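You operate a simulated robot arm through the tools that you are given. There is no shell and no other tool.

You are at the controls of a simulated robot arm. One attempt, no reset.

TASK
Empty the flour jug into the flour bin.
Fine: jug back where it stood, lid shut again. Set down upright: flour jug.

It is judged by the outcome, as a careful person would: the job done as asked, and still so three seconds after it is handed in. It fails if anything else is knocked over, pushed out of place, dropped, spilled or broken. A push-on lid holds only when it is set on centred and level and pressed home; a screw cap is set on level and turned clockwise until tight.

THE ROBOT
A 6-joint arm with a two-finger parallel gripper, fixed in place. Base frame: the origin is on the floor under the middle of its stand, x ahead of it, y to its left, z up; the work surface is at about z = 0.85. Lengths are in m, angles in degrees, forces in N, time in s.
With the tool pointing down near the work surface it reaches from about 0.24 to 0.64 m from the base axis. Its first joint turns from -66.0 to 66.0 degrees. Payload 2.7 kg.
The tool frame sits at the grasp point between the pads (the TCP): z along the fingers, y along the line on which they close. The tips reach 0.023 m beyond it. The gripper opens to 0.094 m. The fingers are 0.038 m wide and 0.01 m thick; the gripper's body (0.054 by 0.096 m) begins 0.039 m behind the TCP.
Orientation is told as [roll, pitch, yaw] about the base's x, y, z axes, in that order, counted from this pose: with the fingers straight down and closing along the base's y, the tool's x points along the base's -x, its y along +y and its z along -z.

THE INTERFACE
- The arm moves only by the tool move_arm. Its argument "deltas" is a list of rows, each an object of numbers (a shift or turn left out is 0, a gripper value left out holds the last): "x", "y", "z": the shift along the base's x, y, z in units of 25 mm (1.0 is 25 mm); "wx", "wy", "wz": the turn, a rotation vector about the base's x, y, z in units of 4 degrees (1.0 is 4 degrees); "hand": the finger opening in cm, from 0 to 9.4. In form: [{"x": .., "y": .., "z": .., "wx": .., "wy": .., "wz": .., "hand": ..}, ...]. A call has 1 to 20 rows; each row shifts and turns the commanded pose from where the row before left it. A call with a number of a shift or a turn outside -1 to 1 is refused whole. Rows are played at 5 a second. More than 0.05 m and 8.6 degrees between two rows, or a gripper value outside its range, and nothing of the call is played. Where a pose cannot be reached the arm comes as near as it can. A force on the tool above 90 N (or 10 N above the force at the start of the call, whichever is more), or a blocked arm, ends the call early, and 0.2 s more pass. Each finger travels about 0.045 m/s and halts on what it meets, pressing with about 32 N; the grip force reading is that of the motor and also rises with nothing between the fingers. The clock runs only during rows and for 0.2 s after the last one: add rows that do not move to give the fingers time. It gives the time, the measured TCP pose, the force on the tool (base axes), the opening and the grip force at its end, in the units of the frame above (readings bear some noise), with the torque about the TCP (base axes, N m) and any sound that the robot's microphone picked up.
- Cameras (640 x 400 px; columns grow to the right, rows downward): "scene" is fixed at [0.0803, -0.4487, 1.3908]; the picture's right is [0.64, -0.77, 0.00], its down [-0.54, -0.44, -0.72] and it looks along [0.55, 0.46, -0.70] (base axes); focal length 214 px, centre (320, 200). "wrist" rides on the gripper at [0.086, 0.016, -0.074] in the tool frame; the picture's right is [-0.18, 0.98, 0.00], its down [-0.58, -0.11, -0.81] and it looks along [-0.79, -0.15, 0.59] (tool axes); focal length 243 px, centre (320, 200). There is no depth. A picture from a camera that has moved, and an enlarged one, comes with that camera's place and axes in the base frame and with its lens.
- capture(camera): a new picture of that camera. It takes no simulated time.
- zoom(camera, box): a new picture of the part [left, top, right, bottom] of that camera's present view, enlarged. It takes no simulated time.
- sign_off(): hands the job in; it is judged then, once.

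Places have to be worked out from the pictures, the camera data and where the tool is seen. Open the gripper and draw the arm clear of the work before you hand the job in, unless the task says otherwise.

The tools are called by a JSON object that holds its "method" and its "body". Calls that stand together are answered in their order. move_arm: Moves the arm, as the interface text tells. Its arguments: {"type":"object","properties":{"deltas":{"type":"array"}},"required":["deltas"]} The other tools are called the same way: capture (camera) takes a picture; zoom (camera, box) takes an enlarged picture of a part of a camera's view; sign_off () hands the job in.

At the start:

```text
clock: 0.0
ee_pos: [0.1847, -0.2277, 1.3397]
tcp_rot: [0.0, -0.2, -0.1]
ft_force: [-0.3, 1.0, 0.3]
torque: [-0.02, -0.01, -0.01]
width: 0.0939
grasp_force: 0.0
```

scene: 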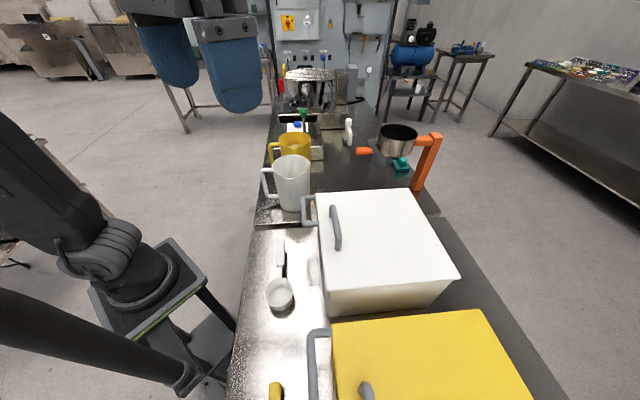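
wrist: 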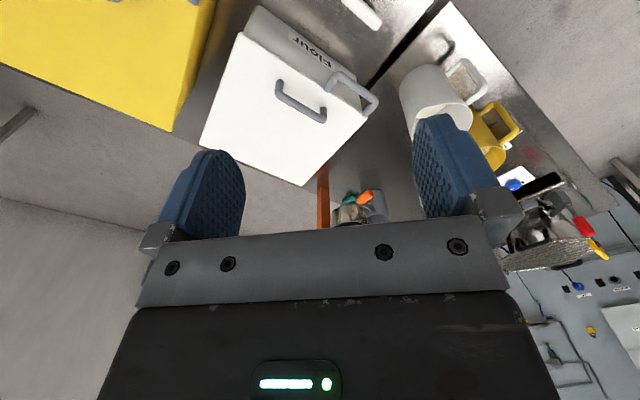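

I see a white bin labelled "Flour", a white jug and a yellow jug behind it. I'll zoom in to check the details before moving.

{"method": "zoom", "body": {"camera": "scene", "box": [240, 120, 460, 260]}}

{"method": "zoom", "body": {"camera": "scene", "box": [220, 180, 480, 340]}}

{"method": "zoom", "body": {"camera": "wrist", "box": [190, 0, 560, 230]}}

{"method": "zoom", "body": {"camera": "scene", "box": [220, 300, 540, 400]}}

```text
2.86 times, centred on (350, 190) of scene
camera zoom: at [0.0803, -0.4487, 1.3908], right [0.64, -0.77, 0.0], down [-0.54, -0.44, -0.72], along [0.55, 0.46, -0.7], focal length 613 px, centre (234, 229)
```

zoom: 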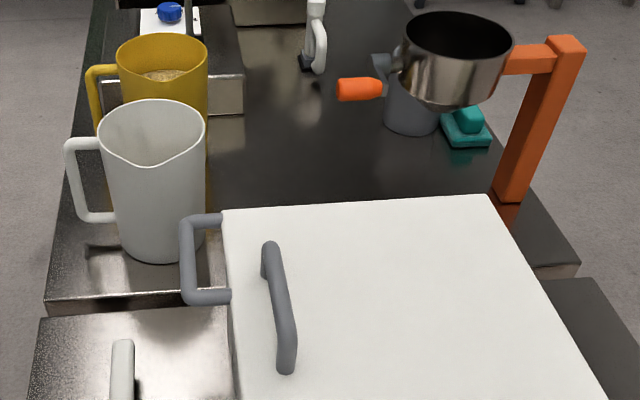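

```text
2.46 times, centred on (350, 260) of scene
camera zoom: at [0.0803, -0.4487, 1.3908], right [0.64, -0.77, 0.0], down [-0.54, -0.44, -0.72], along [0.55, 0.46, -0.7], focal length 528 px, centre (246, 52)
```

zoom: 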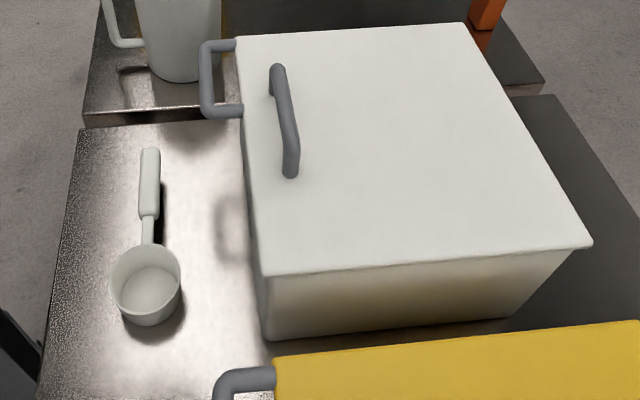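

```text
1.73 times, centred on (375, 115) of wrist
camera zoom: at [0.0978, -0.2122, 1.4149], right [0.19, 0.98, 0.0], down [0.58, -0.11, 0.81], along [0.79, -0.15, -0.59], focal length 420 px, centre (225, 347)
```

zoom: 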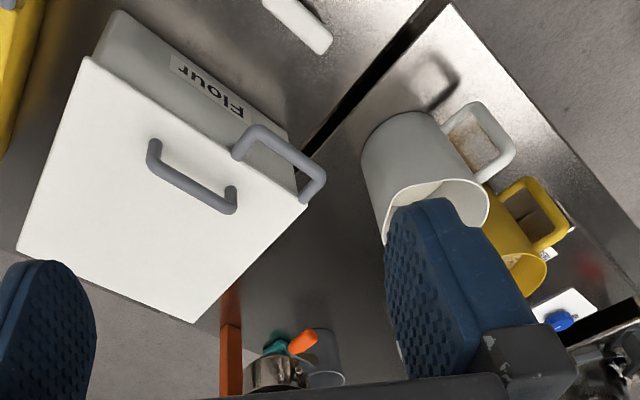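

```text
2.00 times, centred on (380, 350) of scene
camera zoom: at [0.0803, -0.4487, 1.3908], right [0.64, -0.77, 0.0], down [-0.54, -0.44, -0.72], along [0.55, 0.46, -0.7], focal length 429 px, centre (200, -100)
```

zoom: 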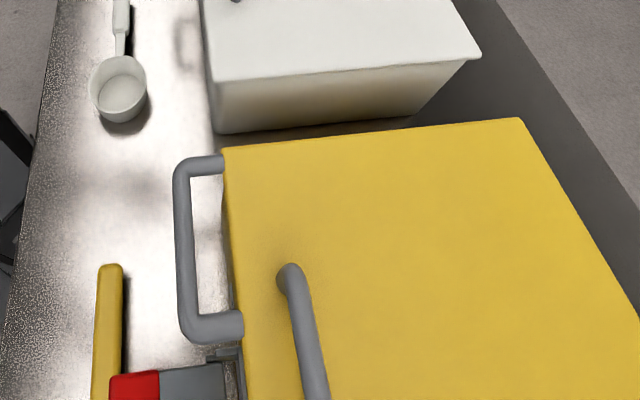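

White bin reads "Flour". I estimate its lid is about 0.275 m square, centred near (0.417, -0.344), with its top at z of about 0.975; the white jug stands near (0.427, -0.045) and its handle points to the robot's side. I'll move the high arm sideways so the wrist camera can look into the jugs.

{"method": "move_arm", "body": {"deltas": [{"y": 1}, {"y": 1}, {"y": 1}, {"y": 1}, {"y": 1}, {"y": 1}, {"y": 1}, {}]}}

{"method": "capture", "body": {"camera": "wrist"}}

{"method": "capture", "body": {"camera": "scene"}}

```text
clock: 1.8
ee_pos: [0.1842, -0.0519, 1.3403]
tcp_rot: [0.1, -0.1, -0.2]
ft_force: [-0.2, 0.0, 0.5]
torque: [0.0, -0.02, 0.04]
width: 0.0945
grasp_force: 0.0
```

```text
taken
camera wrist: at [0.098, -0.0371, 1.4142], right [0.19, 0.98, 0.0], down [0.58, -0.11, 0.81], along [0.79, -0.15, -0.59], focal length 243 px, centre (320, 200)
```

wrist: 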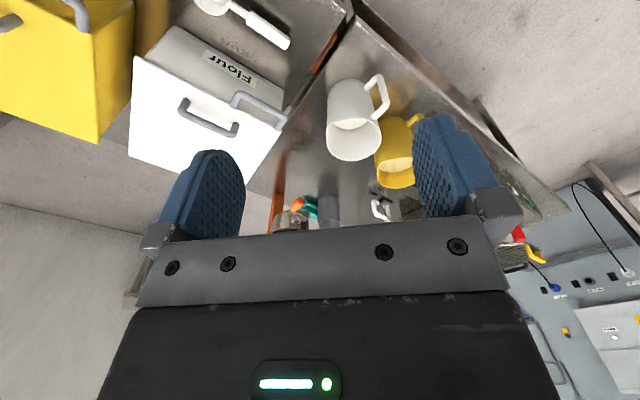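

```text
taken
```

scene: 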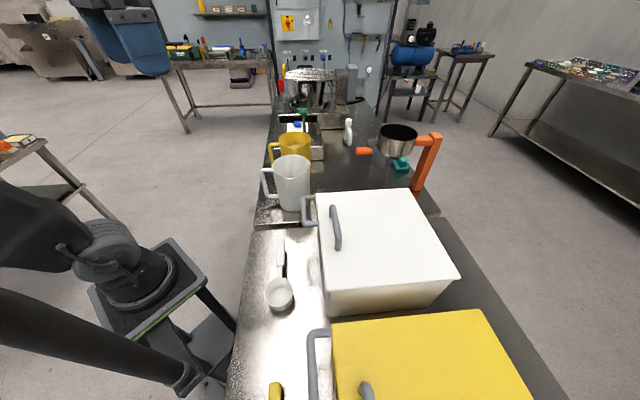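

{"method": "zoom", "body": {"camera": "wrist", "box": [270, 50, 470, 200]}}

{"method": "zoom", "body": {"camera": "wrist", "box": [100, 0, 320, 180]}}

{"method": "zoom", "body": {"camera": "scene", "box": [250, 120, 340, 220]}}

```text
2.67 times, centred on (370, 125) of wrist
camera zoom: at [0.098, -0.0371, 1.4142], right [0.19, 0.98, 0.0], down [0.58, -0.11, 0.81], along [0.79, -0.15, -0.59], focal length 647 px, centre (187, 400)
```

zoom: 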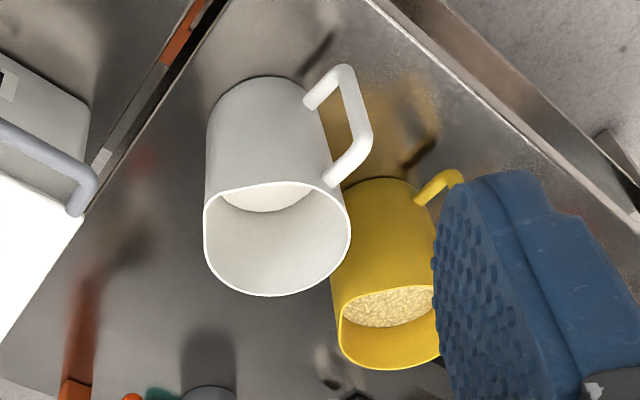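

```text
2.22 times, centred on (210, 90) of wrist
camera zoom: at [0.098, -0.0371, 1.4142], right [0.19, 0.98, 0.0], down [0.58, -0.11, 0.81], along [0.79, -0.15, -0.59], focal length 539 px, centre (564, 444)
```

zoom: 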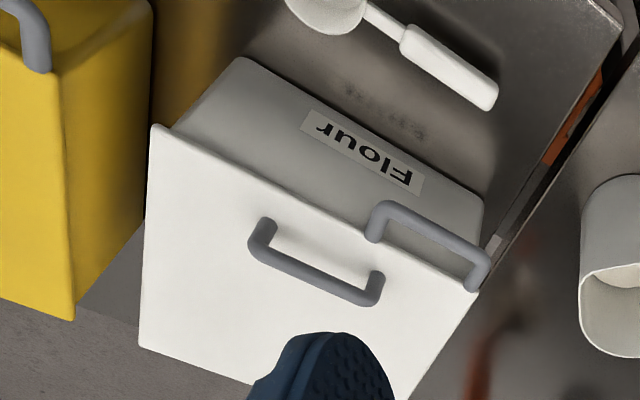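

```text
4.00 times, centred on (295, 170) of scene
camera zoom: at [0.0803, -0.4487, 1.3908], right [0.64, -0.77, 0.0], down [-0.54, -0.44, -0.72], along [0.55, 0.46, -0.7], focal length 858 px, centre (420, 320)
```

zoom: 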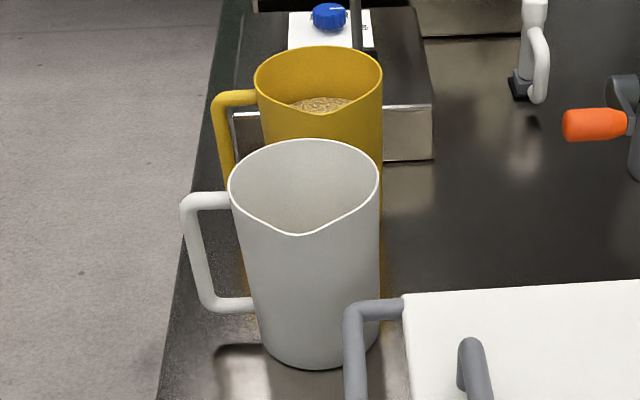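

The white jug holds white flour, with its spout facing the bin and its handle facing the robot; the yellow jug holds grains. I'll turn the wrist to face the bin and go lower, to see whether its lid is hinged and how high the handles are.

{"method": "move_arm", "body": {"deltas": [{"x": 0.12, "y": -0.25, "z": -0.4, "wz": -0.94}, {"x": 0.12, "y": -0.25, "z": -0.4, "wz": -0.94}, {"x": 0.12, "y": -0.25, "z": -0.4, "wz": -0.94}, {"x": 0.12, "y": -0.25, "z": -0.4, "wz": -0.94}, {"x": 0.12, "y": -0.25, "z": -0.4, "wz": -0.94}, {"x": 0.12, "y": -0.25, "z": -0.4, "wz": -0.94}, {"x": 0.12, "y": -0.25, "z": -0.4, "wz": -0.94}, {"x": 0.12, "y": -0.25, "z": -0.4, "wz": -0.94}, {"x": 0.12, "y": -0.25, "z": -0.4, "wz": -0.94}, {"x": 0.12, "y": -0.25, "z": -0.4, "wz": -0.94}, {"x": 0.12, "y": -0.25, "z": -0.4, "wz": -0.94}, {"x": 0.12, "y": -0.25, "z": -0.4, "wz": -0.94}, {}]}}

{"method": "capture", "body": {"camera": "wrist"}}

{"method": "capture", "body": {"camera": "scene"}}

```text
clock: 4.6
ee_pos: [0.2193, -0.1276, 1.2199]
tcp_rot: [-0.1, -0.1, -45.3]
ft_force: [0.4, -0.1, -0.4]
torque: [0.03, 0.01, -0.02]
width: 0.0939
grasp_force: 0.0
```

```text
taken
camera wrist: at [0.1702, -0.0555, 1.2939], right [0.83, 0.56, 0.0], down [0.33, -0.49, 0.81], along [0.45, -0.67, -0.59], focal length 243 px, centre (320, 200)
```

wrist: 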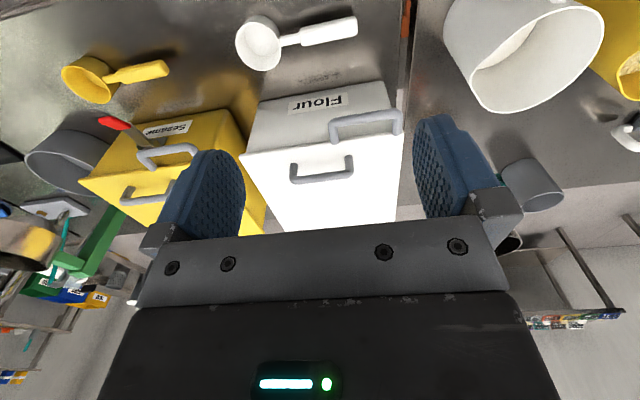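

```text
taken
```

scene: 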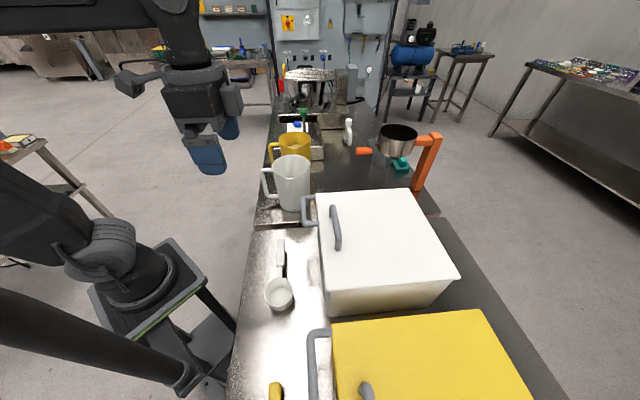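

Yellow is "Sesame", so white bin and white jug are the right pair. I'll zoom in on the bin's handles and edges.

{"method": "zoom", "body": {"camera": "wrist", "box": [230, 70, 430, 220]}}

{"method": "zoom", "body": {"camera": "wrist", "box": [400, 0, 640, 150]}}

{"method": "zoom", "body": {"camera": "scene", "box": [290, 180, 380, 240]}}

{"method": "zoom", "body": {"camera": "scene", "box": [0, 120, 260, 400]}}

```text
2.67 times, centred on (330, 145) of wrist
camera zoom: at [0.1702, -0.0555, 1.2939], right [0.83, 0.56, 0.0], down [0.33, -0.49, 0.81], along [0.45, -0.67, -0.59], focal length 647 px, centre (293, 347)
```

zoom: 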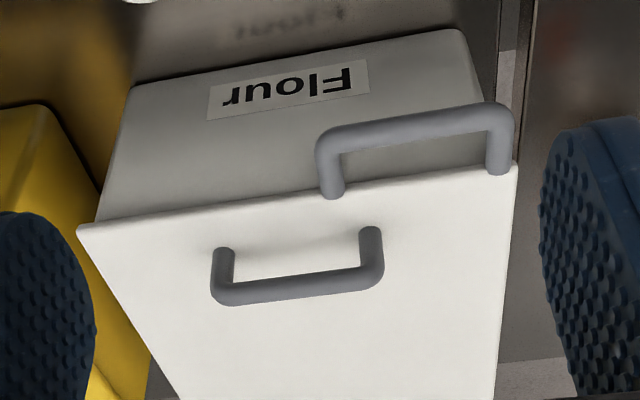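

```text
2.67 times, centred on (520, 75) of wrist
camera zoom: at [0.1702, -0.0555, 1.2939], right [0.83, 0.56, 0.0], down [0.33, -0.49, 0.81], along [0.45, -0.67, -0.59], focal length 647 px, centre (-213, 533)
```

zoom: 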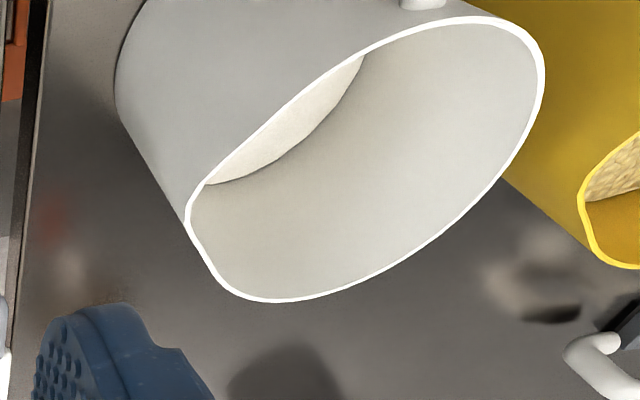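

```text
6.67 times, centred on (335, 210) of scene
camera zoom: at [0.0803, -0.4487, 1.3908], right [0.64, -0.77, 0.0], down [-0.54, -0.44, -0.72], along [0.55, 0.46, -0.7], focal length 1430 px, centre (220, 133)
```

zoom: 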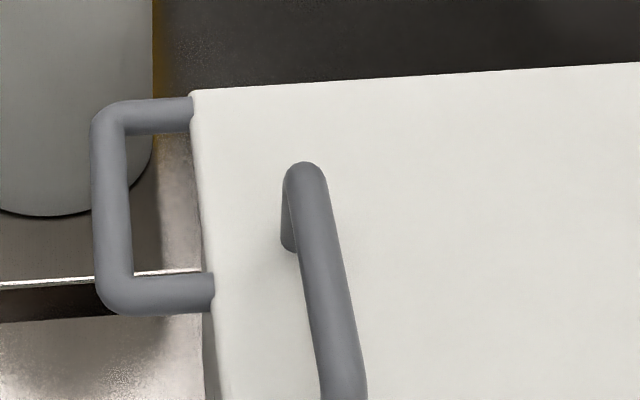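

```text
1.43 times, centred on (130, 260) of scene
camera zoom: at [0.0803, -0.4487, 1.3908], right [0.64, -0.77, 0.0], down [-0.54, -0.44, -0.72], along [0.55, 0.46, -0.7], focal length 306 px, centre (591, 114)
```

zoom: 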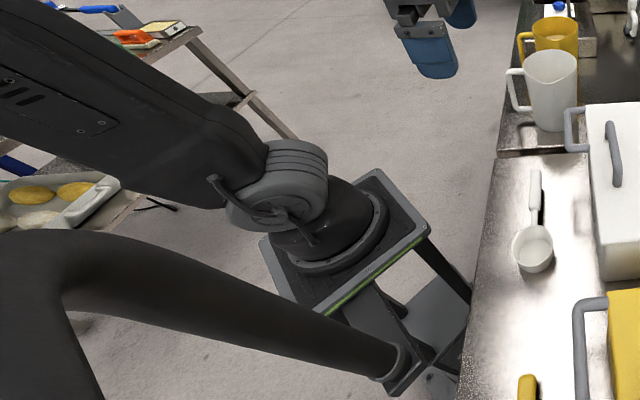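

The bin's lid has a top D-handle plus a front D-handle on its front edge. I'll check the lid's rear edge and right side for hinges.

{"method": "zoom", "body": {"camera": "scene", "box": [395, 180, 475, 240]}}

{"method": "zoom", "body": {"camera": "scene", "box": [400, 240, 480, 320]}}

{"method": "zoom", "body": {"camera": "scene", "box": [310, 260, 400, 330]}}

```text
6.67 times, centred on (435, 210) of scene
camera zoom: at [0.0803, -0.4487, 1.3908], right [0.64, -0.77, 0.0], down [-0.54, -0.44, -0.72], along [0.55, 0.46, -0.7], focal length 1430 px, centre (-447, 133)
```

zoom: 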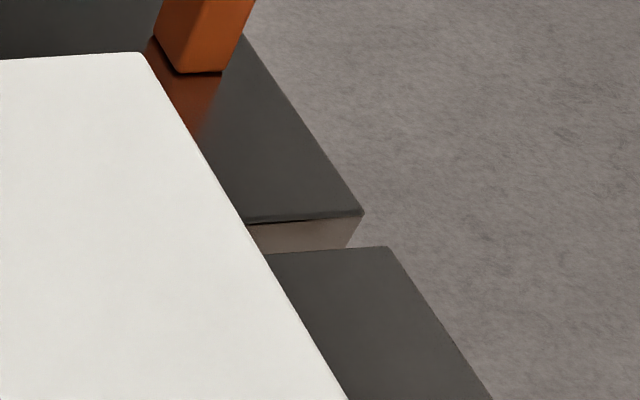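

```text
5.00 times, centred on (440, 280) of scene
camera zoom: at [0.0803, -0.4487, 1.3908], right [0.64, -0.77, 0.0], down [-0.54, -0.44, -0.72], along [0.55, 0.46, -0.7], focal length 1072 px, centre (-280, -200)
```

zoom: 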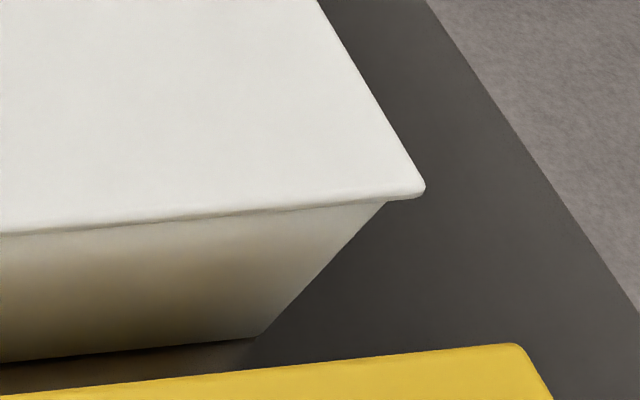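

```text
5.71 times, centred on (355, 295) of scene
camera zoom: at [0.0803, -0.4487, 1.3908], right [0.64, -0.77, 0.0], down [-0.54, -0.44, -0.72], along [0.55, 0.46, -0.7], focal length 1226 px, centre (120, -343)
```

zoom: 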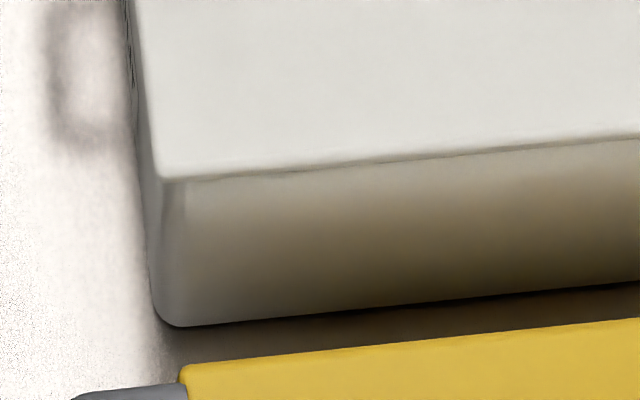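

I estimate the lid top at z of about 0.995, the top handle bar centre near (0.327, -0.287, 1.046), and the front D-handle at the lid's front edge on its +v end (v runs along the table). I'll swing the wrist camera round to look along the bin's side at its rear edge, to confirm a hinge.

{"method": "move_arm", "body": {"deltas": [{"x": 0.57, "y": -0.14, "wz": -0.98}, {"x": 0.57, "y": -0.14, "wz": -0.98}, {"x": 0.57, "y": -0.14, "wz": -0.98}, {"x": 0.57, "y": -0.14, "wz": -0.98}, {"x": 0.57, "y": -0.14, "wz": -0.98}, {"x": 0.57, "y": -0.14, "wz": -0.98}, {"x": 0.57, "y": -0.14, "wz": -0.98}, {"x": 0.57, "y": -0.14, "wz": -0.98}, {"x": 0.57, "y": -0.14, "wz": -0.98}, {"x": 0.57, "y": -0.14, "wz": -0.98}, {"x": 0.57, "y": -0.14, "wz": -0.98}, {"x": 0.57, "y": -0.14, "wz": -0.98}, {"x": 0.57, "y": -0.14, "wz": -0.98}, {"x": 0.57, "y": -0.14, "wz": -0.98}, {"x": 0.57, "y": -0.14, "wz": -0.98}, {"x": 0.57, "y": -0.14, "wz": -0.98}, {"x": 0.57, "y": -0.14, "wz": -0.98}, {"x": 0.57, "y": -0.14, "wz": -0.98}, {"x": 0.57, "y": -0.14, "wz": -0.98}, {"x": 0.57, "y": -0.14, "wz": -0.98}]}}

{"method": "capture", "body": {"camera": "wrist"}}

{"method": "capture", "body": {"camera": "scene"}}

```text
clock: 8.8
ee_pos: [0.5054, -0.1971, 1.2202]
tcp_rot: [-0.1, -0.1, -123.5]
ft_force: [-0.9, 0.4, 0.6]
torque: [0.0, -0.03, -0.01]
width: 0.094
grasp_force: 0.1
```

```text
taken
camera wrist: at [0.5669, -0.1347, 1.2945], right [0.72, -0.7, 0.0], down [-0.41, -0.42, 0.81], along [-0.56, -0.58, -0.59], focal length 243 px, centre (320, 200)
```

wrist: 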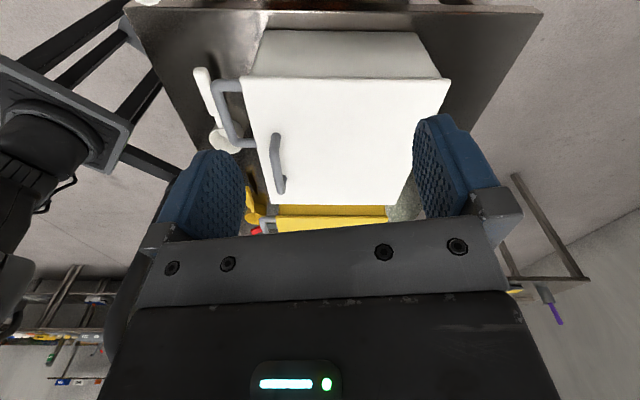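

```text
taken
```

scene: 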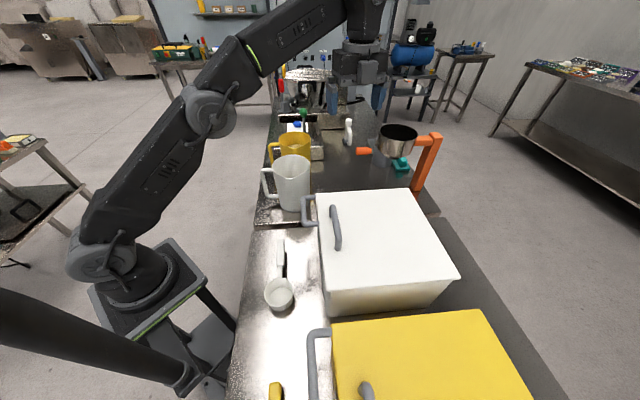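

{"method": "zoom", "body": {"camera": "wrist", "box": [360, 20, 480, 110]}}

{"method": "zoom", "body": {"camera": "wrist", "box": [180, 20, 320, 120]}}

{"method": "zoom", "body": {"camera": "wrist", "box": [200, 20, 460, 220]}}

```text
4.44 times, centred on (420, 65) of wrist
camera zoom: at [0.5669, -0.1347, 1.2945], right [0.72, -0.7, 0.0], down [-0.41, -0.42, 0.81], along [-0.56, -0.58, -0.59], focal length 1078 px, centre (-124, 800)
```

zoom: 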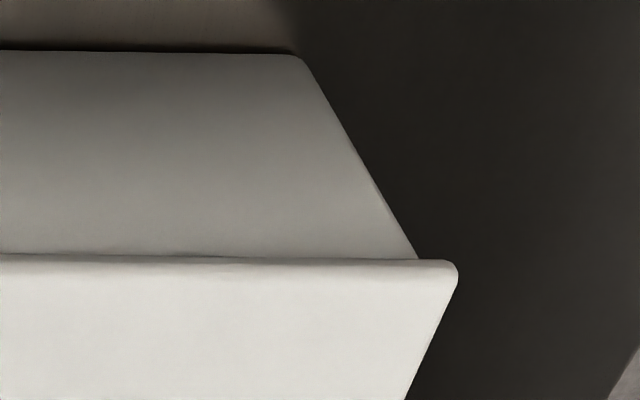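

```text
4.00 times, centred on (250, 70) of wrist
camera zoom: at [0.5669, -0.1347, 1.2945], right [0.72, -0.7, 0.0], down [-0.41, -0.42, 0.81], along [-0.56, -0.58, -0.59], focal length 970 px, centre (600, 720)
```

zoom: 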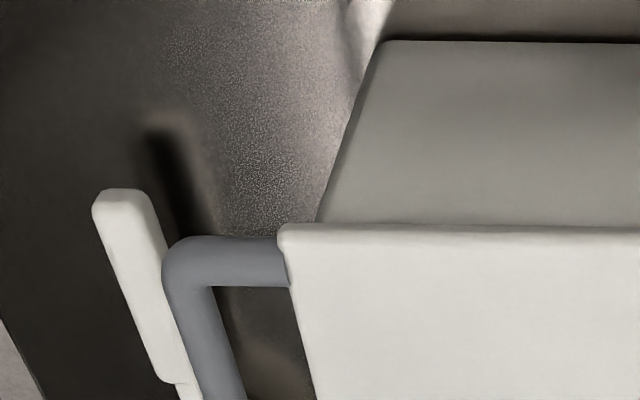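

```text
2.00 times, centred on (330, 120) of wrist
camera zoom: at [0.5669, -0.1347, 1.2945], right [0.72, -0.7, 0.0], down [-0.41, -0.42, 0.81], along [-0.56, -0.58, -0.59], focal length 485 px, centre (300, 360)
```

zoom: 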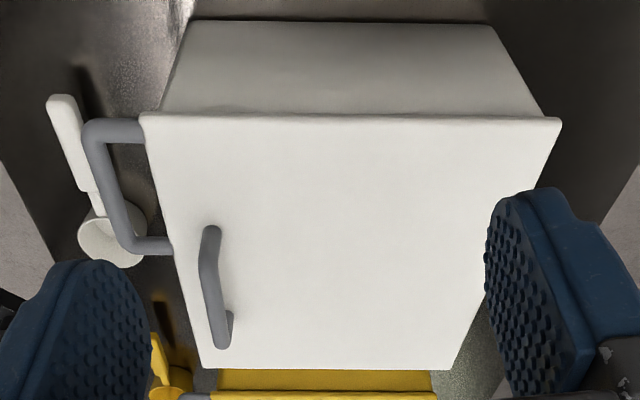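

There's no visible hinge hardware, but the front D-handle is clearly fixed to the lid's front edge (u about 0.372 toward depth, v from 0.06 to 0.15, z about 1.0). I'll turn the wrist to yaw +45 so the fingers can straddle that D-bar with the camera on the free side, moving back toward the robot.

{"method": "move_arm", "body": {"deltas": [{"x": -0.4, "y": 0.07, "wz": 1}, {"x": -0.4, "y": 0.07, "wz": 1}, {"x": -0.4, "y": 0.07, "wz": 1}, {"x": -0.4, "y": 0.07, "wz": 1}, {"x": -0.4, "y": 0.07, "wz": 1}, {"x": -0.4, "y": 0.07, "wz": 1}, {"x": -0.4, "y": 0.07, "wz": 1}, {"x": -0.4, "y": 0.07, "wz": 1}, {"x": -0.4, "y": 0.07, "wz": 1}, {"x": -0.4, "y": 0.07, "wz": 1}, {"x": -0.4, "y": 0.07, "wz": 1}, {"x": -0.4, "y": 0.07, "wz": 1}, {"x": -0.4, "y": 0.07, "wz": 1}, {"x": -0.4, "y": 0.07, "wz": 1}, {"x": -0.4, "y": 0.07, "wz": 1}, {"x": -0.4, "y": 0.07, "wz": 1}, {"x": -0.4, "y": 0.07, "wz": 1}, {"x": -0.4, "y": 0.07, "wz": 1}, {"x": -0.4, "y": 0.07, "wz": 1}, {"x": -0.4, "y": 0.07, "wz": 1}]}}

{"method": "move_arm", "body": {"deltas": [{"wz": 1}, {"wz": 1}, {"wz": 1}, {"wz": 1}, {"wz": 1}, {"wz": 1}, {"wz": 1}, {"wz": 1}, {"wz": 1}, {"wz": 1}, {"wz": 1}, {"wz": 1}, {"wz": 1}, {"wz": 1}, {"wz": 1}, {"wz": 1}, {"wz": 1}, {"wz": 1}, {"wz": 1}, {"wz": 1}]}}

{"method": "capture", "body": {"camera": "wrist"}}

{"method": "capture", "body": {"camera": "scene"}}

```text
clock: 13.0
ee_pos: [0.3028, -0.1612, 1.2191]
tcp_rot: [0.0, -0.1, -43.7]
ft_force: [-0.3, -0.1, 0.4]
torque: [-0.01, -0.03, -0.03]
width: 0.0936
grasp_force: 0.0
```

```text
clock: 17.2
ee_pos: [0.3053, -0.161, 1.2209]
tcp_rot: [0.0, -0.2, 36.6]
ft_force: [-0.6, -0.4, 0.2]
torque: [0.02, -0.02, -0.02]
width: 0.0943
grasp_force: 0.1
```

```text
taken
camera wrist: at [0.2249, -0.2007, 1.2952], right [-0.44, 0.9, 0.0], down [0.53, 0.26, 0.81], along [0.73, 0.35, -0.59], focal length 243 px, centre (320, 200)
```

wrist: 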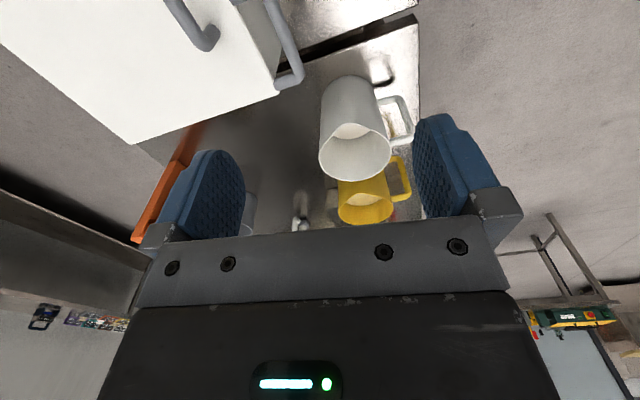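

```text
taken
```

scene: 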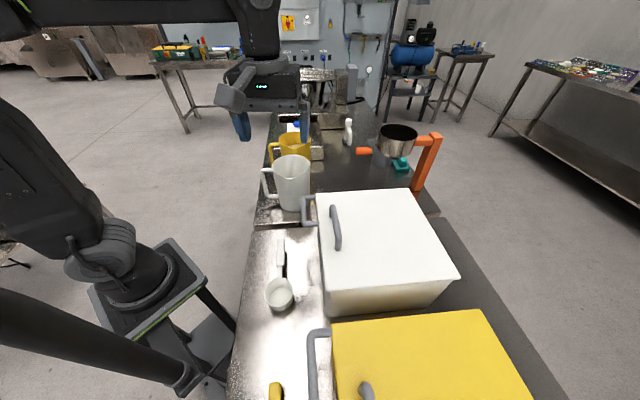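

Yaw is 36.6 now. I'll finish the turn to 45, then tilt the fingers about the table's long axis so they point forward and about 40 degrees down, stopping clear above and in front of the D-bar for a closer look.

{"method": "move_arm", "body": {"deltas": [{"wz": 0.7}, {"wz": 0.7}, {"wz": 0.7}, {"wx": -0.8, "wy": -0.8, "z": -0.4}, {"wx": -0.8, "wy": -0.8, "z": -0.4}, {"wx": -0.8, "wy": -0.8, "z": -0.4}, {"wx": -0.8, "wy": -0.8, "z": -0.4}, {"wx": -0.8, "wy": -0.8, "z": -0.4}, {"wx": -0.8, "wy": -0.8, "z": -0.4}, {"wx": -0.8, "wy": -0.8, "z": -0.4}, {"wx": -0.8, "wy": -0.8, "z": -0.4}, {"wx": -0.8, "wy": -0.8, "z": -0.4}, {"wx": -0.8, "wy": -0.8, "z": -0.4}, {"wx": -0.8, "wy": -0.8, "z": -0.4}, {}]}}

{"method": "capture", "body": {"camera": "wrist"}}

{"method": "capture", "body": {"camera": "scene"}}

```text
clock: 20.4
ee_pos: [0.3055, -0.1612, 1.1128]
tcp_rot: [-49.8, -0.2, 44.9]
ft_force: [-0.3, -0.2, 0.2]
torque: [-0.01, 0.0, 0.02]
width: 0.094
grasp_force: 0.0
```

```text
taken
camera wrist: at [0.1969, -0.1755, 1.1481], right [-0.32, 0.58, -0.75], down [0.02, 0.79, 0.61], along [0.95, 0.17, -0.27], focal length 243 px, centre (320, 200)
```

wrist: 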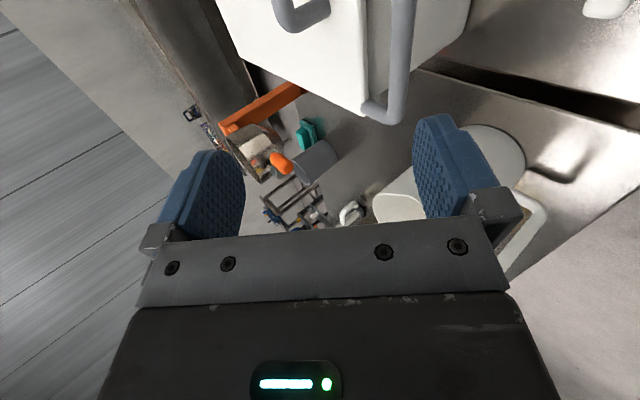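

```text
taken
```

scene: 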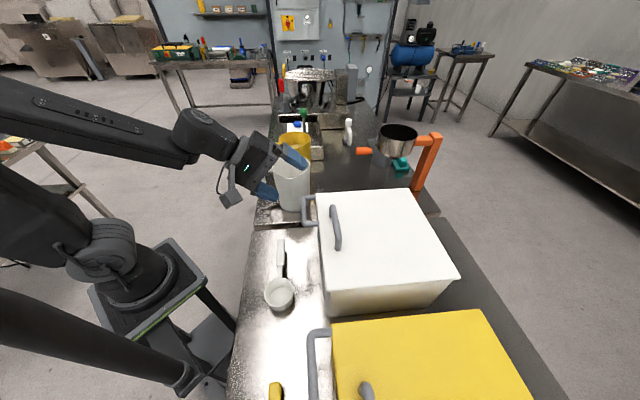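

Orientation is right (fingers forward, 40 degrees down). I'll zoom on the D-handle from this close view and from the scene to fix its place.

{"method": "zoom", "body": {"camera": "wrist", "box": [220, 0, 480, 160]}}

{"method": "zoom", "body": {"camera": "scene", "box": [280, 170, 360, 220]}}

```text
2.46 times, centred on (350, 80) of wrist
camera zoom: at [0.1969, -0.1755, 1.1481], right [-0.32, 0.58, -0.75], down [0.02, 0.79, 0.61], along [0.95, 0.17, -0.27], focal length 597 px, centre (246, 495)
```

zoom: 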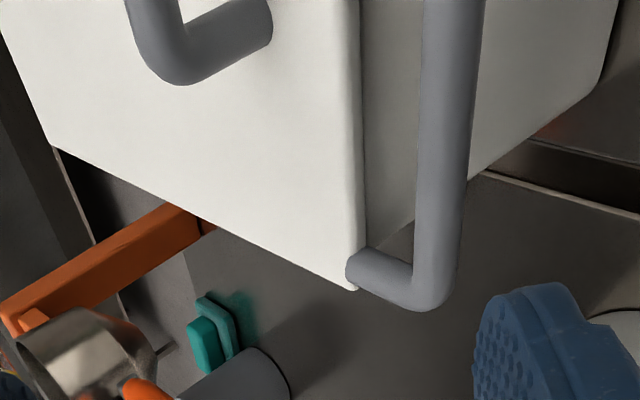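

```text
8.00 times, centred on (320, 195) of scene
camera zoom: at [0.0803, -0.4487, 1.3908], right [0.64, -0.77, 0.0], down [-0.54, -0.44, -0.72], along [0.55, 0.46, -0.7], focal length 1716 px, centre (320, 240)
```

zoom: 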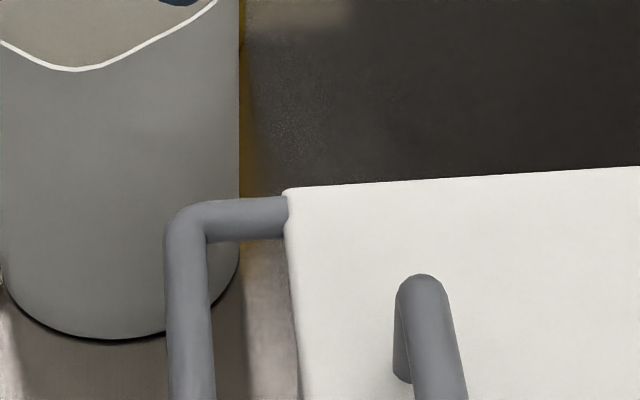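

Triangulation puts the D-bar's centre line at about u=0.367, z=1.009 (mid-bar near x=0.329, y=-0.190) and the lid top at z of about 1.011. I'll narrow the fingers to 4 cm and go to a standoff just short of the bar.

{"method": "move_arm", "body": {"deltas": [{"hand": 4.0}, {"hand": 4.0}, {"x": -0.1, "y": 0.02, "z": -0.89, "hand": 4.0}, {"x": -0.1, "y": 0.02, "z": -0.89, "hand": 4.0}, {"x": -0.1, "y": 0.02, "z": -0.89, "hand": 4.0}, {}]}}

{"method": "capture", "body": {"camera": "wrist"}}

{"method": "zoom", "body": {"camera": "scene", "box": [200, 120, 380, 250]}}

```text
clock: 21.8
ee_pos: [0.3325, -0.1724, 1.0655]
tcp_rot: [-49.7, -0.3, 44.9]
ft_force: [-0.3, 0.8, -0.2]
torque: [0.01, -0.02, 0.04]
width: 0.04
grasp_force: 0.0
out of reach, approached as far as the arm can: row 3, 4, 5
```

```text
taken
camera wrist: at [0.2233, -0.186, 1.1015], right [-0.32, 0.58, -0.75], down [0.03, 0.79, 0.61], along [0.95, 0.17, -0.27], focal length 243 px, centre (320, 200)
```

wrist: 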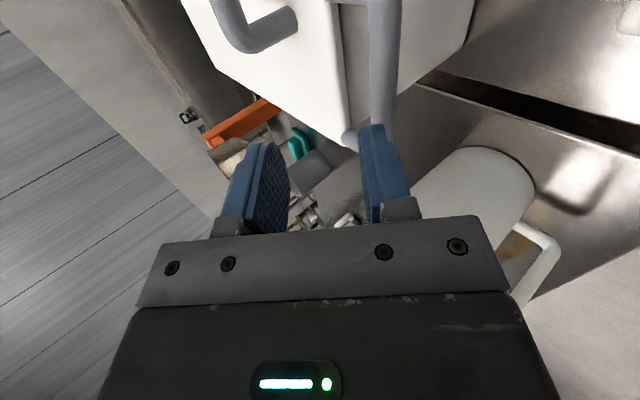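

```text
3.08 times, centred on (290, 185) of scene
camera zoom: at [0.0803, -0.4487, 1.3908], right [0.64, -0.77, 0.0], down [-0.54, -0.44, -0.72], along [0.55, 0.46, -0.7], focal length 660 px, centre (412, 246)
```

zoom: 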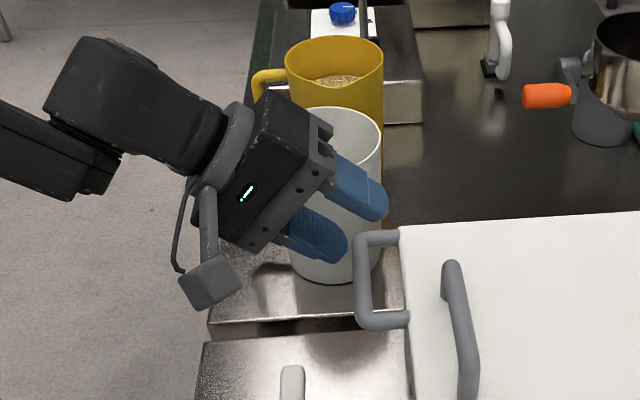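

The arm can't reach that low at a 40-degree tilt, so I'll back up and use a steeper 60-degree tilt, then check where it really is.

{"method": "move_arm", "body": {"deltas": [{"z": 0.8}, {"z": 0.8}, {"wx": 0.707, "wy": 0.707}, {"wx": 0.707, "wy": 0.707}, {"wx": 0.707, "wy": 0.707}, {"wx": 0.707, "wy": 0.707}, {"wx": 0.707, "wy": 0.707}, {}]}}

```text
clock: 23.6
ee_pos: [0.3313, -0.1718, 1.1059]
tcp_rot: [-29.7, -0.2, 44.9]
ft_force: [-0.2, 0.1, -0.4]
torque: [0.01, 0.02, 0.04]
width: 0.0399
grasp_force: 0.1
```

The commanded pose was clipped to the real one, good. Now I'll go to the standoff for the 60-degree approach, (0.309, -0.170, 1.058), with fingers at 3 cm.

{"method": "move_arm", "body": {"deltas": [{"x": -0.3, "y": 0.024, "z": -0.64, "hand": 3.0}, {"x": -0.3, "y": 0.024, "z": -0.64, "hand": 3.0}, {"x": -0.3, "y": 0.024, "z": -0.64, "hand": 3.0}, {}]}}

{"method": "capture", "body": {"camera": "wrist"}}

{"method": "zoom", "body": {"camera": "scene", "box": [220, 140, 380, 240]}}

```text
clock: 24.6
ee_pos: [0.3101, -0.1697, 1.0565]
tcp_rot: [-29.8, -0.2, 44.9]
ft_force: [-0.3, -0.5, -0.1]
torque: [0.02, 0.05, -0.03]
width: 0.0302
grasp_force: 0.0
```

```text
taken
camera wrist: at [0.2122, -0.1955, 1.1132], right [-0.47, 0.74, -0.49], down [0.19, 0.62, 0.76], along [0.86, 0.26, -0.44], focal length 243 px, centre (320, 200)
```

wrist: 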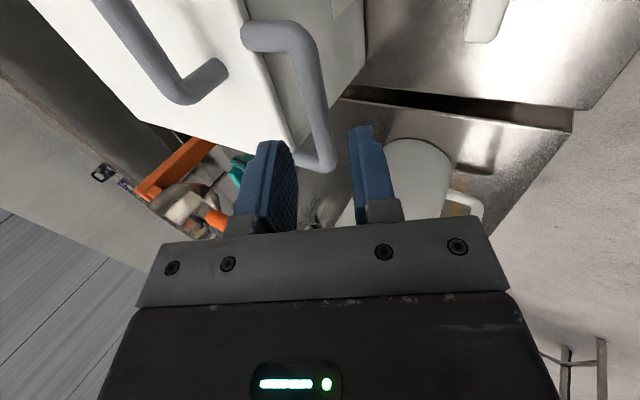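

```text
4.00 times, centred on (300, 190) of scene
camera zoom: at [0.0803, -0.4487, 1.3908], right [0.64, -0.77, 0.0], down [-0.54, -0.44, -0.72], along [0.55, 0.46, -0.7], focal length 858 px, centre (400, 240)
```

zoom: 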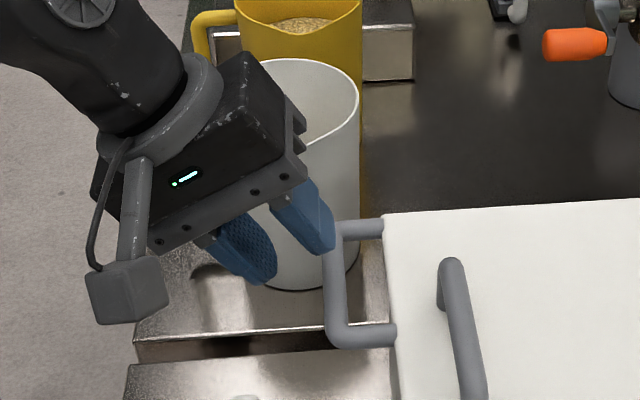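

The bar sits right on the approach line (expected at px (320,110), seen at about (317,110)), centred between its legs. I'll slide in 45 mm along the finger direction so the fingers straddle the bar.

{"method": "move_arm", "body": {"deltas": [{"hand": 2.8}, {"x": 0.16, "y": -0.16, "z": -0.39}, {"x": 0.16, "y": -0.16, "z": -0.39}, {"x": 0.16, "y": -0.16, "z": -0.39}, {"x": 0.16, "y": -0.16, "z": -0.39}, {}]}}

{"method": "capture", "body": {"camera": "wrist"}}

{"method": "zoom", "body": {"camera": "scene", "box": [220, 140, 380, 240]}}

```text
clock: 26.0
ee_pos: [0.326, -0.1853, 1.018]
tcp_rot: [-29.9, -0.2, 44.9]
ft_force: [0.0, 0.1, 0.5]
torque: [0.0, 0.02, -0.03]
width: 0.0279
grasp_force: 0.0
```

```text
taken
camera wrist: at [0.2285, -0.2108, 1.0751], right [-0.47, 0.74, -0.49], down [0.19, 0.62, 0.76], along [0.86, 0.26, -0.44], focal length 243 px, centre (320, 200)
```

wrist: 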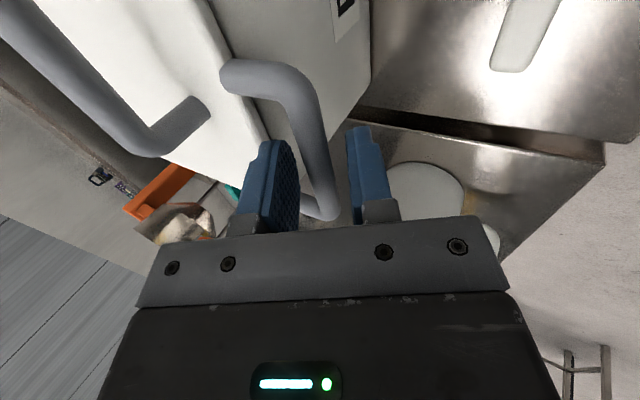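

```text
4.00 times, centred on (300, 190) of scene
camera zoom: at [0.0803, -0.4487, 1.3908], right [0.64, -0.77, 0.0], down [-0.54, -0.44, -0.72], along [0.55, 0.46, -0.7], focal length 858 px, centre (400, 240)
```

zoom: 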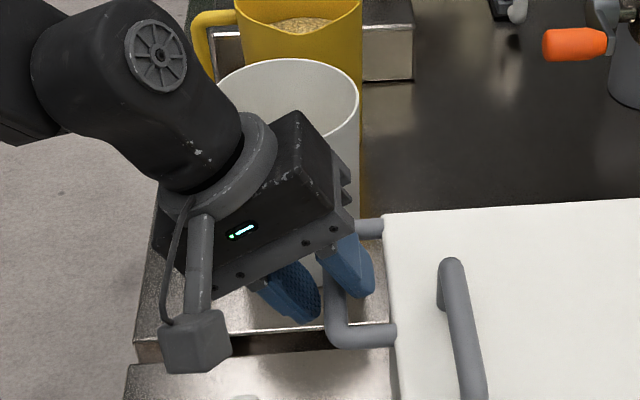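

The bar is between the fingers with no contact force. Closing now.

{"method": "move_arm", "body": {"deltas": [{"hand": 1.0}, {"hand": 1.0}, {"hand": 1.0}, {}]}}

{"method": "zoom", "body": {"camera": "wrist", "box": [200, 60, 440, 240]}}

```text
clock: 27.0
ee_pos: [0.3271, -0.1864, 1.019]
tcp_rot: [-29.9, -0.2, 45.1]
ft_force: [10.3, -16.7, 3.3]
torque: [-0.93, 0.54, 1.44]
width: 0.0137
grasp_force: 45.0
```

```text
2.22 times, centred on (320, 150) of wrist
camera zoom: at [0.2294, -0.2116, 1.0759], right [-0.47, 0.73, -0.49], down [0.19, 0.63, 0.75], along [0.86, 0.26, -0.44], focal length 539 px, centre (320, 311)
```

zoom: 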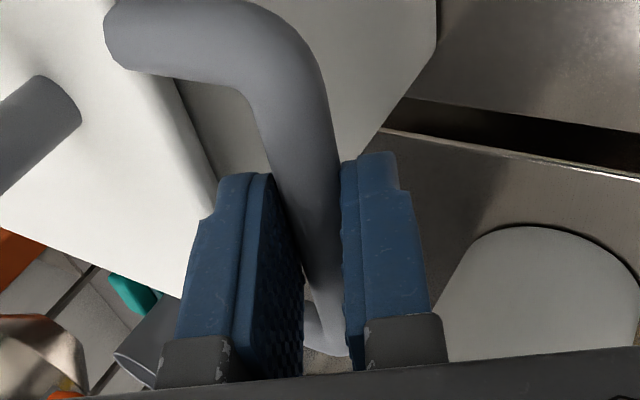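

Gripped (1.37 cm bar), but there's about 20 N of sideways preload because I was slightly off centre. I'll shift the command about 2 mm along +u to relieve it.

{"method": "move_arm", "body": {"deltas": [{"x": 0.05, "y": -0.05}, {}]}}

```text
clock: 27.6
ee_pos: [0.3267, -0.1859, 1.0197]
tcp_rot: [-29.9, -0.2, 45.0]
ft_force: [-6.3, 13.5, 20.5]
torque: [-1.03, 0.9, 1.24]
width: 0.0138
grasp_force: 45.1
```

Force flipped to pushing down and back. I'll raise a little and back off 1 mm to see the forces settle.

{"method": "move_arm", "body": {"deltas": [{"x": -0.02, "y": 0.02, "z": 0.05}, {"z": 0.04}, {}]}}

{"method": "capture", "body": {"camera": "scene"}}

```text
clock: 28.4
ee_pos: [0.3269, -0.1866, 1.02]
tcp_rot: [-29.7, -0.2, 45.1]
ft_force: [8.6, 16.7, -3.5]
torque: [0.09, 0.22, 1.94]
width: 0.0136
grasp_force: 44.7
```

```text
taken
```

scene: 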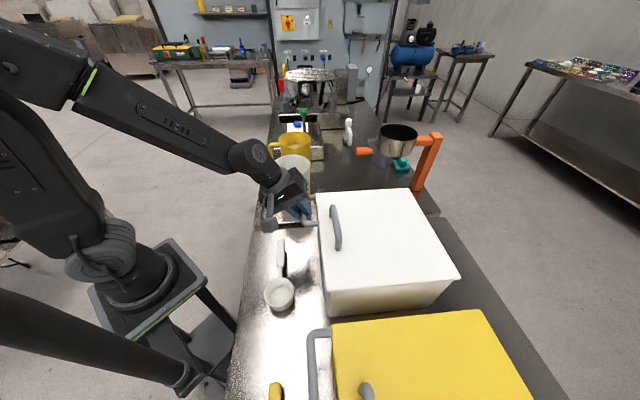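

Only sideways friction preload remains. I'll lift the D-bar about 12 mm (roughly 2.5 degrees of lid opening) and look at how the lid responds.

{"method": "move_arm", "body": {"deltas": [{"z": 0.25}, {"z": 0.25, "x": 0.01, "y": -0.01}, {}]}}

{"method": "zoom", "body": {"camera": "scene", "box": [240, 170, 480, 330]}}

{"method": "capture", "body": {"camera": "wrist"}}

```text
clock: 29.2
ee_pos: [0.3269, -0.187, 1.0327]
tcp_rot: [-29.8, -0.2, 45.0]
ft_force: [3.4, 23.6, -1.3]
torque: [0.18, 0.21, 1.94]
width: 0.0138
grasp_force: 44.9
```

```text
2.50 times, centred on (360, 250) of scene
camera zoom: at [0.0804, -0.448, 1.3911], right [0.64, -0.77, 0.0], down [-0.54, -0.44, -0.72], along [0.55, 0.46, -0.7], focal length 536 px, centre (220, 75)
```

zoom: 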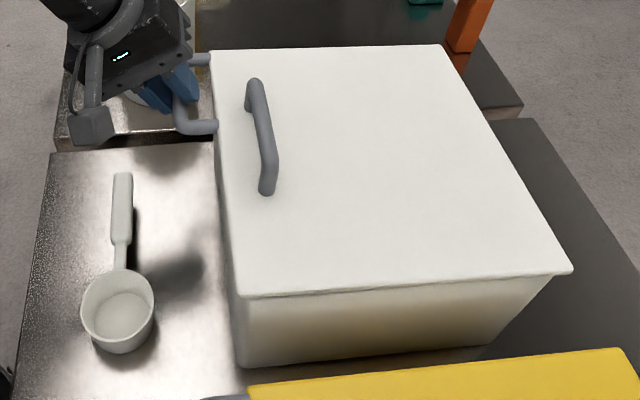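

```text
taken
camera wrist: at [0.2296, -0.212, 1.0898], right [-0.47, 0.73, -0.49], down [0.19, 0.63, 0.76], along [0.86, 0.26, -0.44], focal length 243 px, centre (320, 200)
```

wrist: 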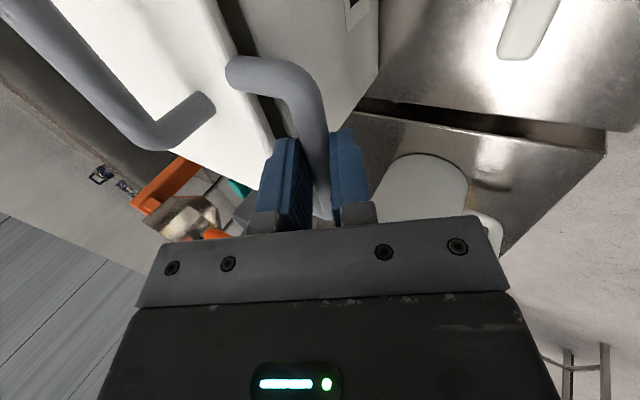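

The lid's front rose with its rear staying put, and it resists about 20 N sideways without sliding, so it is hinged at the rear. I'll relieve the sideways preload and small yaw misalignment before going on.

{"method": "move_arm", "body": {"deltas": [{"x": 0.03, "y": 0.03, "wz": 0.15}, {"wz": 0.1}, {}]}}

```text
clock: 30.0
ee_pos: [0.3273, -0.1873, 1.0338]
tcp_rot: [-29.7, -0.1, 45.7]
ft_force: [-1.8, 15.2, -1.2]
torque: [-0.53, 0.78, -0.35]
width: 0.0133
grasp_force: 45.0
```

Forces are modest now. I'll follow the hinge arc (hinge near u=0.645, z=1.0, radius 0.278) up to about 28 degrees of lid opening, easing the tool tilt from 60 to 52 degrees.

{"method": "move_arm", "body": {"deltas": [{"x": 0.044, "y": -0.044, "z": 0.48}, {"x": 0.044, "y": -0.044, "z": 0.48}, {"x": 0.068, "y": -0.068, "z": 0.47, "wx": -0.177, "wy": -0.177}, {"x": 0.068, "y": -0.068, "z": 0.47, "wx": -0.177, "wy": -0.177}, {"x": 0.098, "y": -0.098, "z": 0.46, "wx": -0.177, "wy": -0.177}, {"x": 0.098, "y": -0.098, "z": 0.46, "wx": -0.177, "wy": -0.177}, {"x": 0.126, "y": -0.126, "z": 0.444, "wx": -0.177, "wy": -0.177}, {"x": 0.126, "y": -0.126, "z": 0.444, "wx": -0.177, "wy": -0.177}, {"x": 0.154, "y": -0.154, "z": 0.426, "wx": -0.177, "wy": -0.177}, {"x": 0.154, "y": -0.154, "z": 0.426, "wx": -0.177, "wy": -0.177}]}}

{"method": "capture", "body": {"camera": "scene"}}

{"method": "capture", "body": {"camera": "wrist"}}

```text
clock: 32.2
ee_pos: [0.3511, -0.211, 1.149]
tcp_rot: [-38.0, -0.2, 46.0]
ft_force: [-28.0, 29.9, 20.7]
torque: [0.4, -0.03, -0.82]
width: 0.0133
grasp_force: 44.7
```

```text
taken
```

scene: 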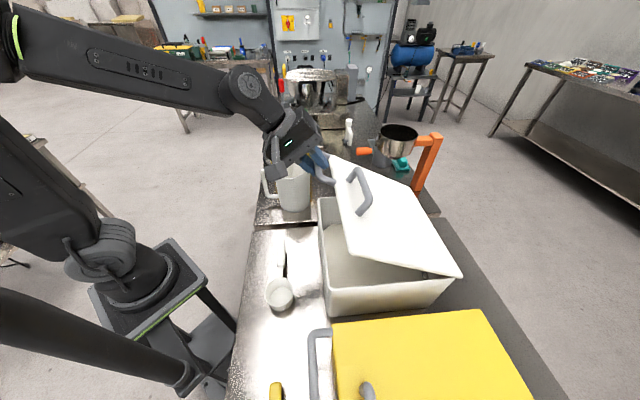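

```text
taken
camera wrist: at [0.2489, -0.2329, 1.1981], right [-0.43, 0.67, -0.61], down [0.11, 0.7, 0.7], along [0.9, 0.23, -0.37], focal length 243 px, centre (320, 200)
```

wrist: 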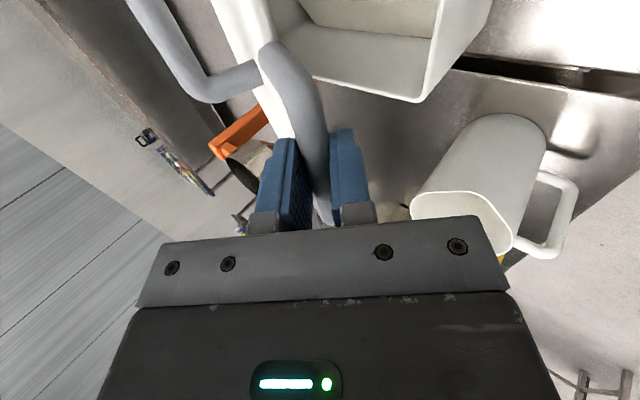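

The lid is hinged, now about 28 degrees open. The 46 N is purely radial (my path is about 1 mm inside the true arc), so I'll correct outward and continue to about 58 degrees while levelling the tool.

{"method": "move_arm", "body": {"deltas": [{"x": 0.1485, "y": -0.1485, "z": 0.394, "wx": -0.3536, "wy": -0.3536}, {"x": 0.1485, "y": -0.1485, "z": 0.394, "wx": -0.3536, "wy": -0.3536}, {"x": 0.198, "y": -0.198, "z": 0.374, "wx": -0.3536, "wy": -0.3536}, {"x": 0.198, "y": -0.198, "z": 0.374, "wx": -0.3536, "wy": -0.3536}, {"x": 0.222, "y": -0.222, "z": 0.35, "wx": -0.3536, "wy": -0.3536}, {"x": 0.222, "y": -0.222, "z": 0.35, "wx": -0.3536, "wy": -0.3536}]}}

```text
clock: 33.6
ee_pos: [0.3805, -0.2393, 1.2031]
tcp_rot: [-49.8, 0.0, 46.0]
ft_force: [-9.2, 6.7, 7.3]
torque: [0.76, -0.39, -1.71]
width: 0.0137
grasp_force: 44.8
```

Forces are low and positions match the model. Continuing to about 58 degrees with a small yaw correction.

{"method": "move_arm", "body": {"deltas": [{"x": 0.242, "y": -0.242, "z": 0.318, "wx": -0.3536, "wy": -0.3536, "wz": -0.1}, {"x": 0.242, "y": -0.242, "z": 0.318, "wx": -0.3536, "wy": -0.3536}, {"x": 0.263, "y": -0.263, "z": 0.284, "wx": -0.3536, "wy": -0.3536}, {"x": 0.263, "y": -0.263, "z": 0.284, "wx": -0.3536, "wy": -0.3536}, {"x": 0.2815, "y": -0.2815, "z": 0.252, "wx": -0.3536, "wy": -0.3536}, {"x": 0.2815, "y": -0.2815, "z": 0.252, "wx": -0.3536, "wy": -0.3536}]}}

{"method": "capture", "body": {"camera": "scene"}}

{"method": "capture", "body": {"camera": "wrist"}}

```text
clock: 35.0
ee_pos: [0.4196, -0.2779, 1.2454]
tcp_rot: [-61.9, 0.2, 45.4]
ft_force: [-10.7, 5.1, 13.1]
torque: [0.86, -0.69, -1.65]
width: 0.0137
grasp_force: 44.5
```

```text
taken
```

scene: 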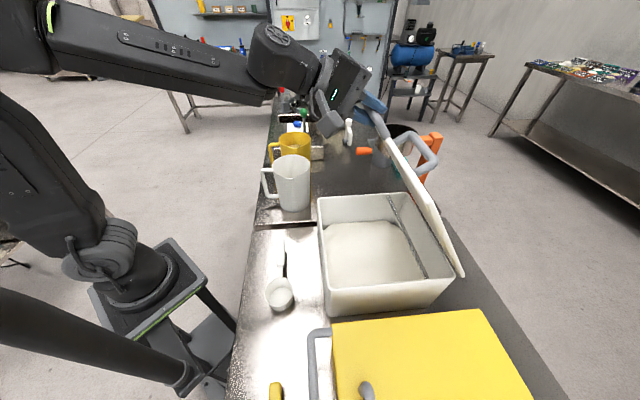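

```text
taken
camera wrist: at [0.3061, -0.2892, 1.2685], right [-0.2, 0.45, -0.87], down [-0.06, 0.88, 0.47], along [0.98, 0.15, -0.15], focal length 243 px, centre (320, 200)
```

wrist: 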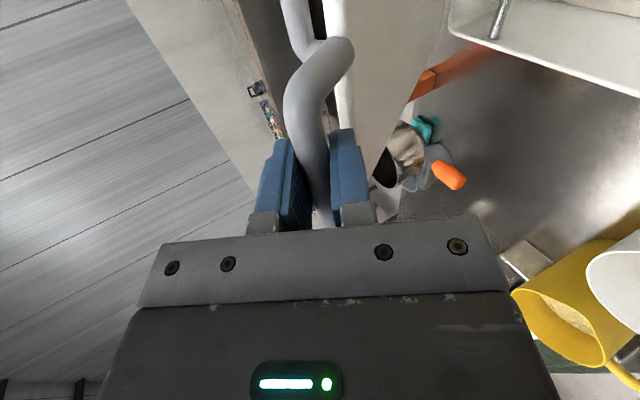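

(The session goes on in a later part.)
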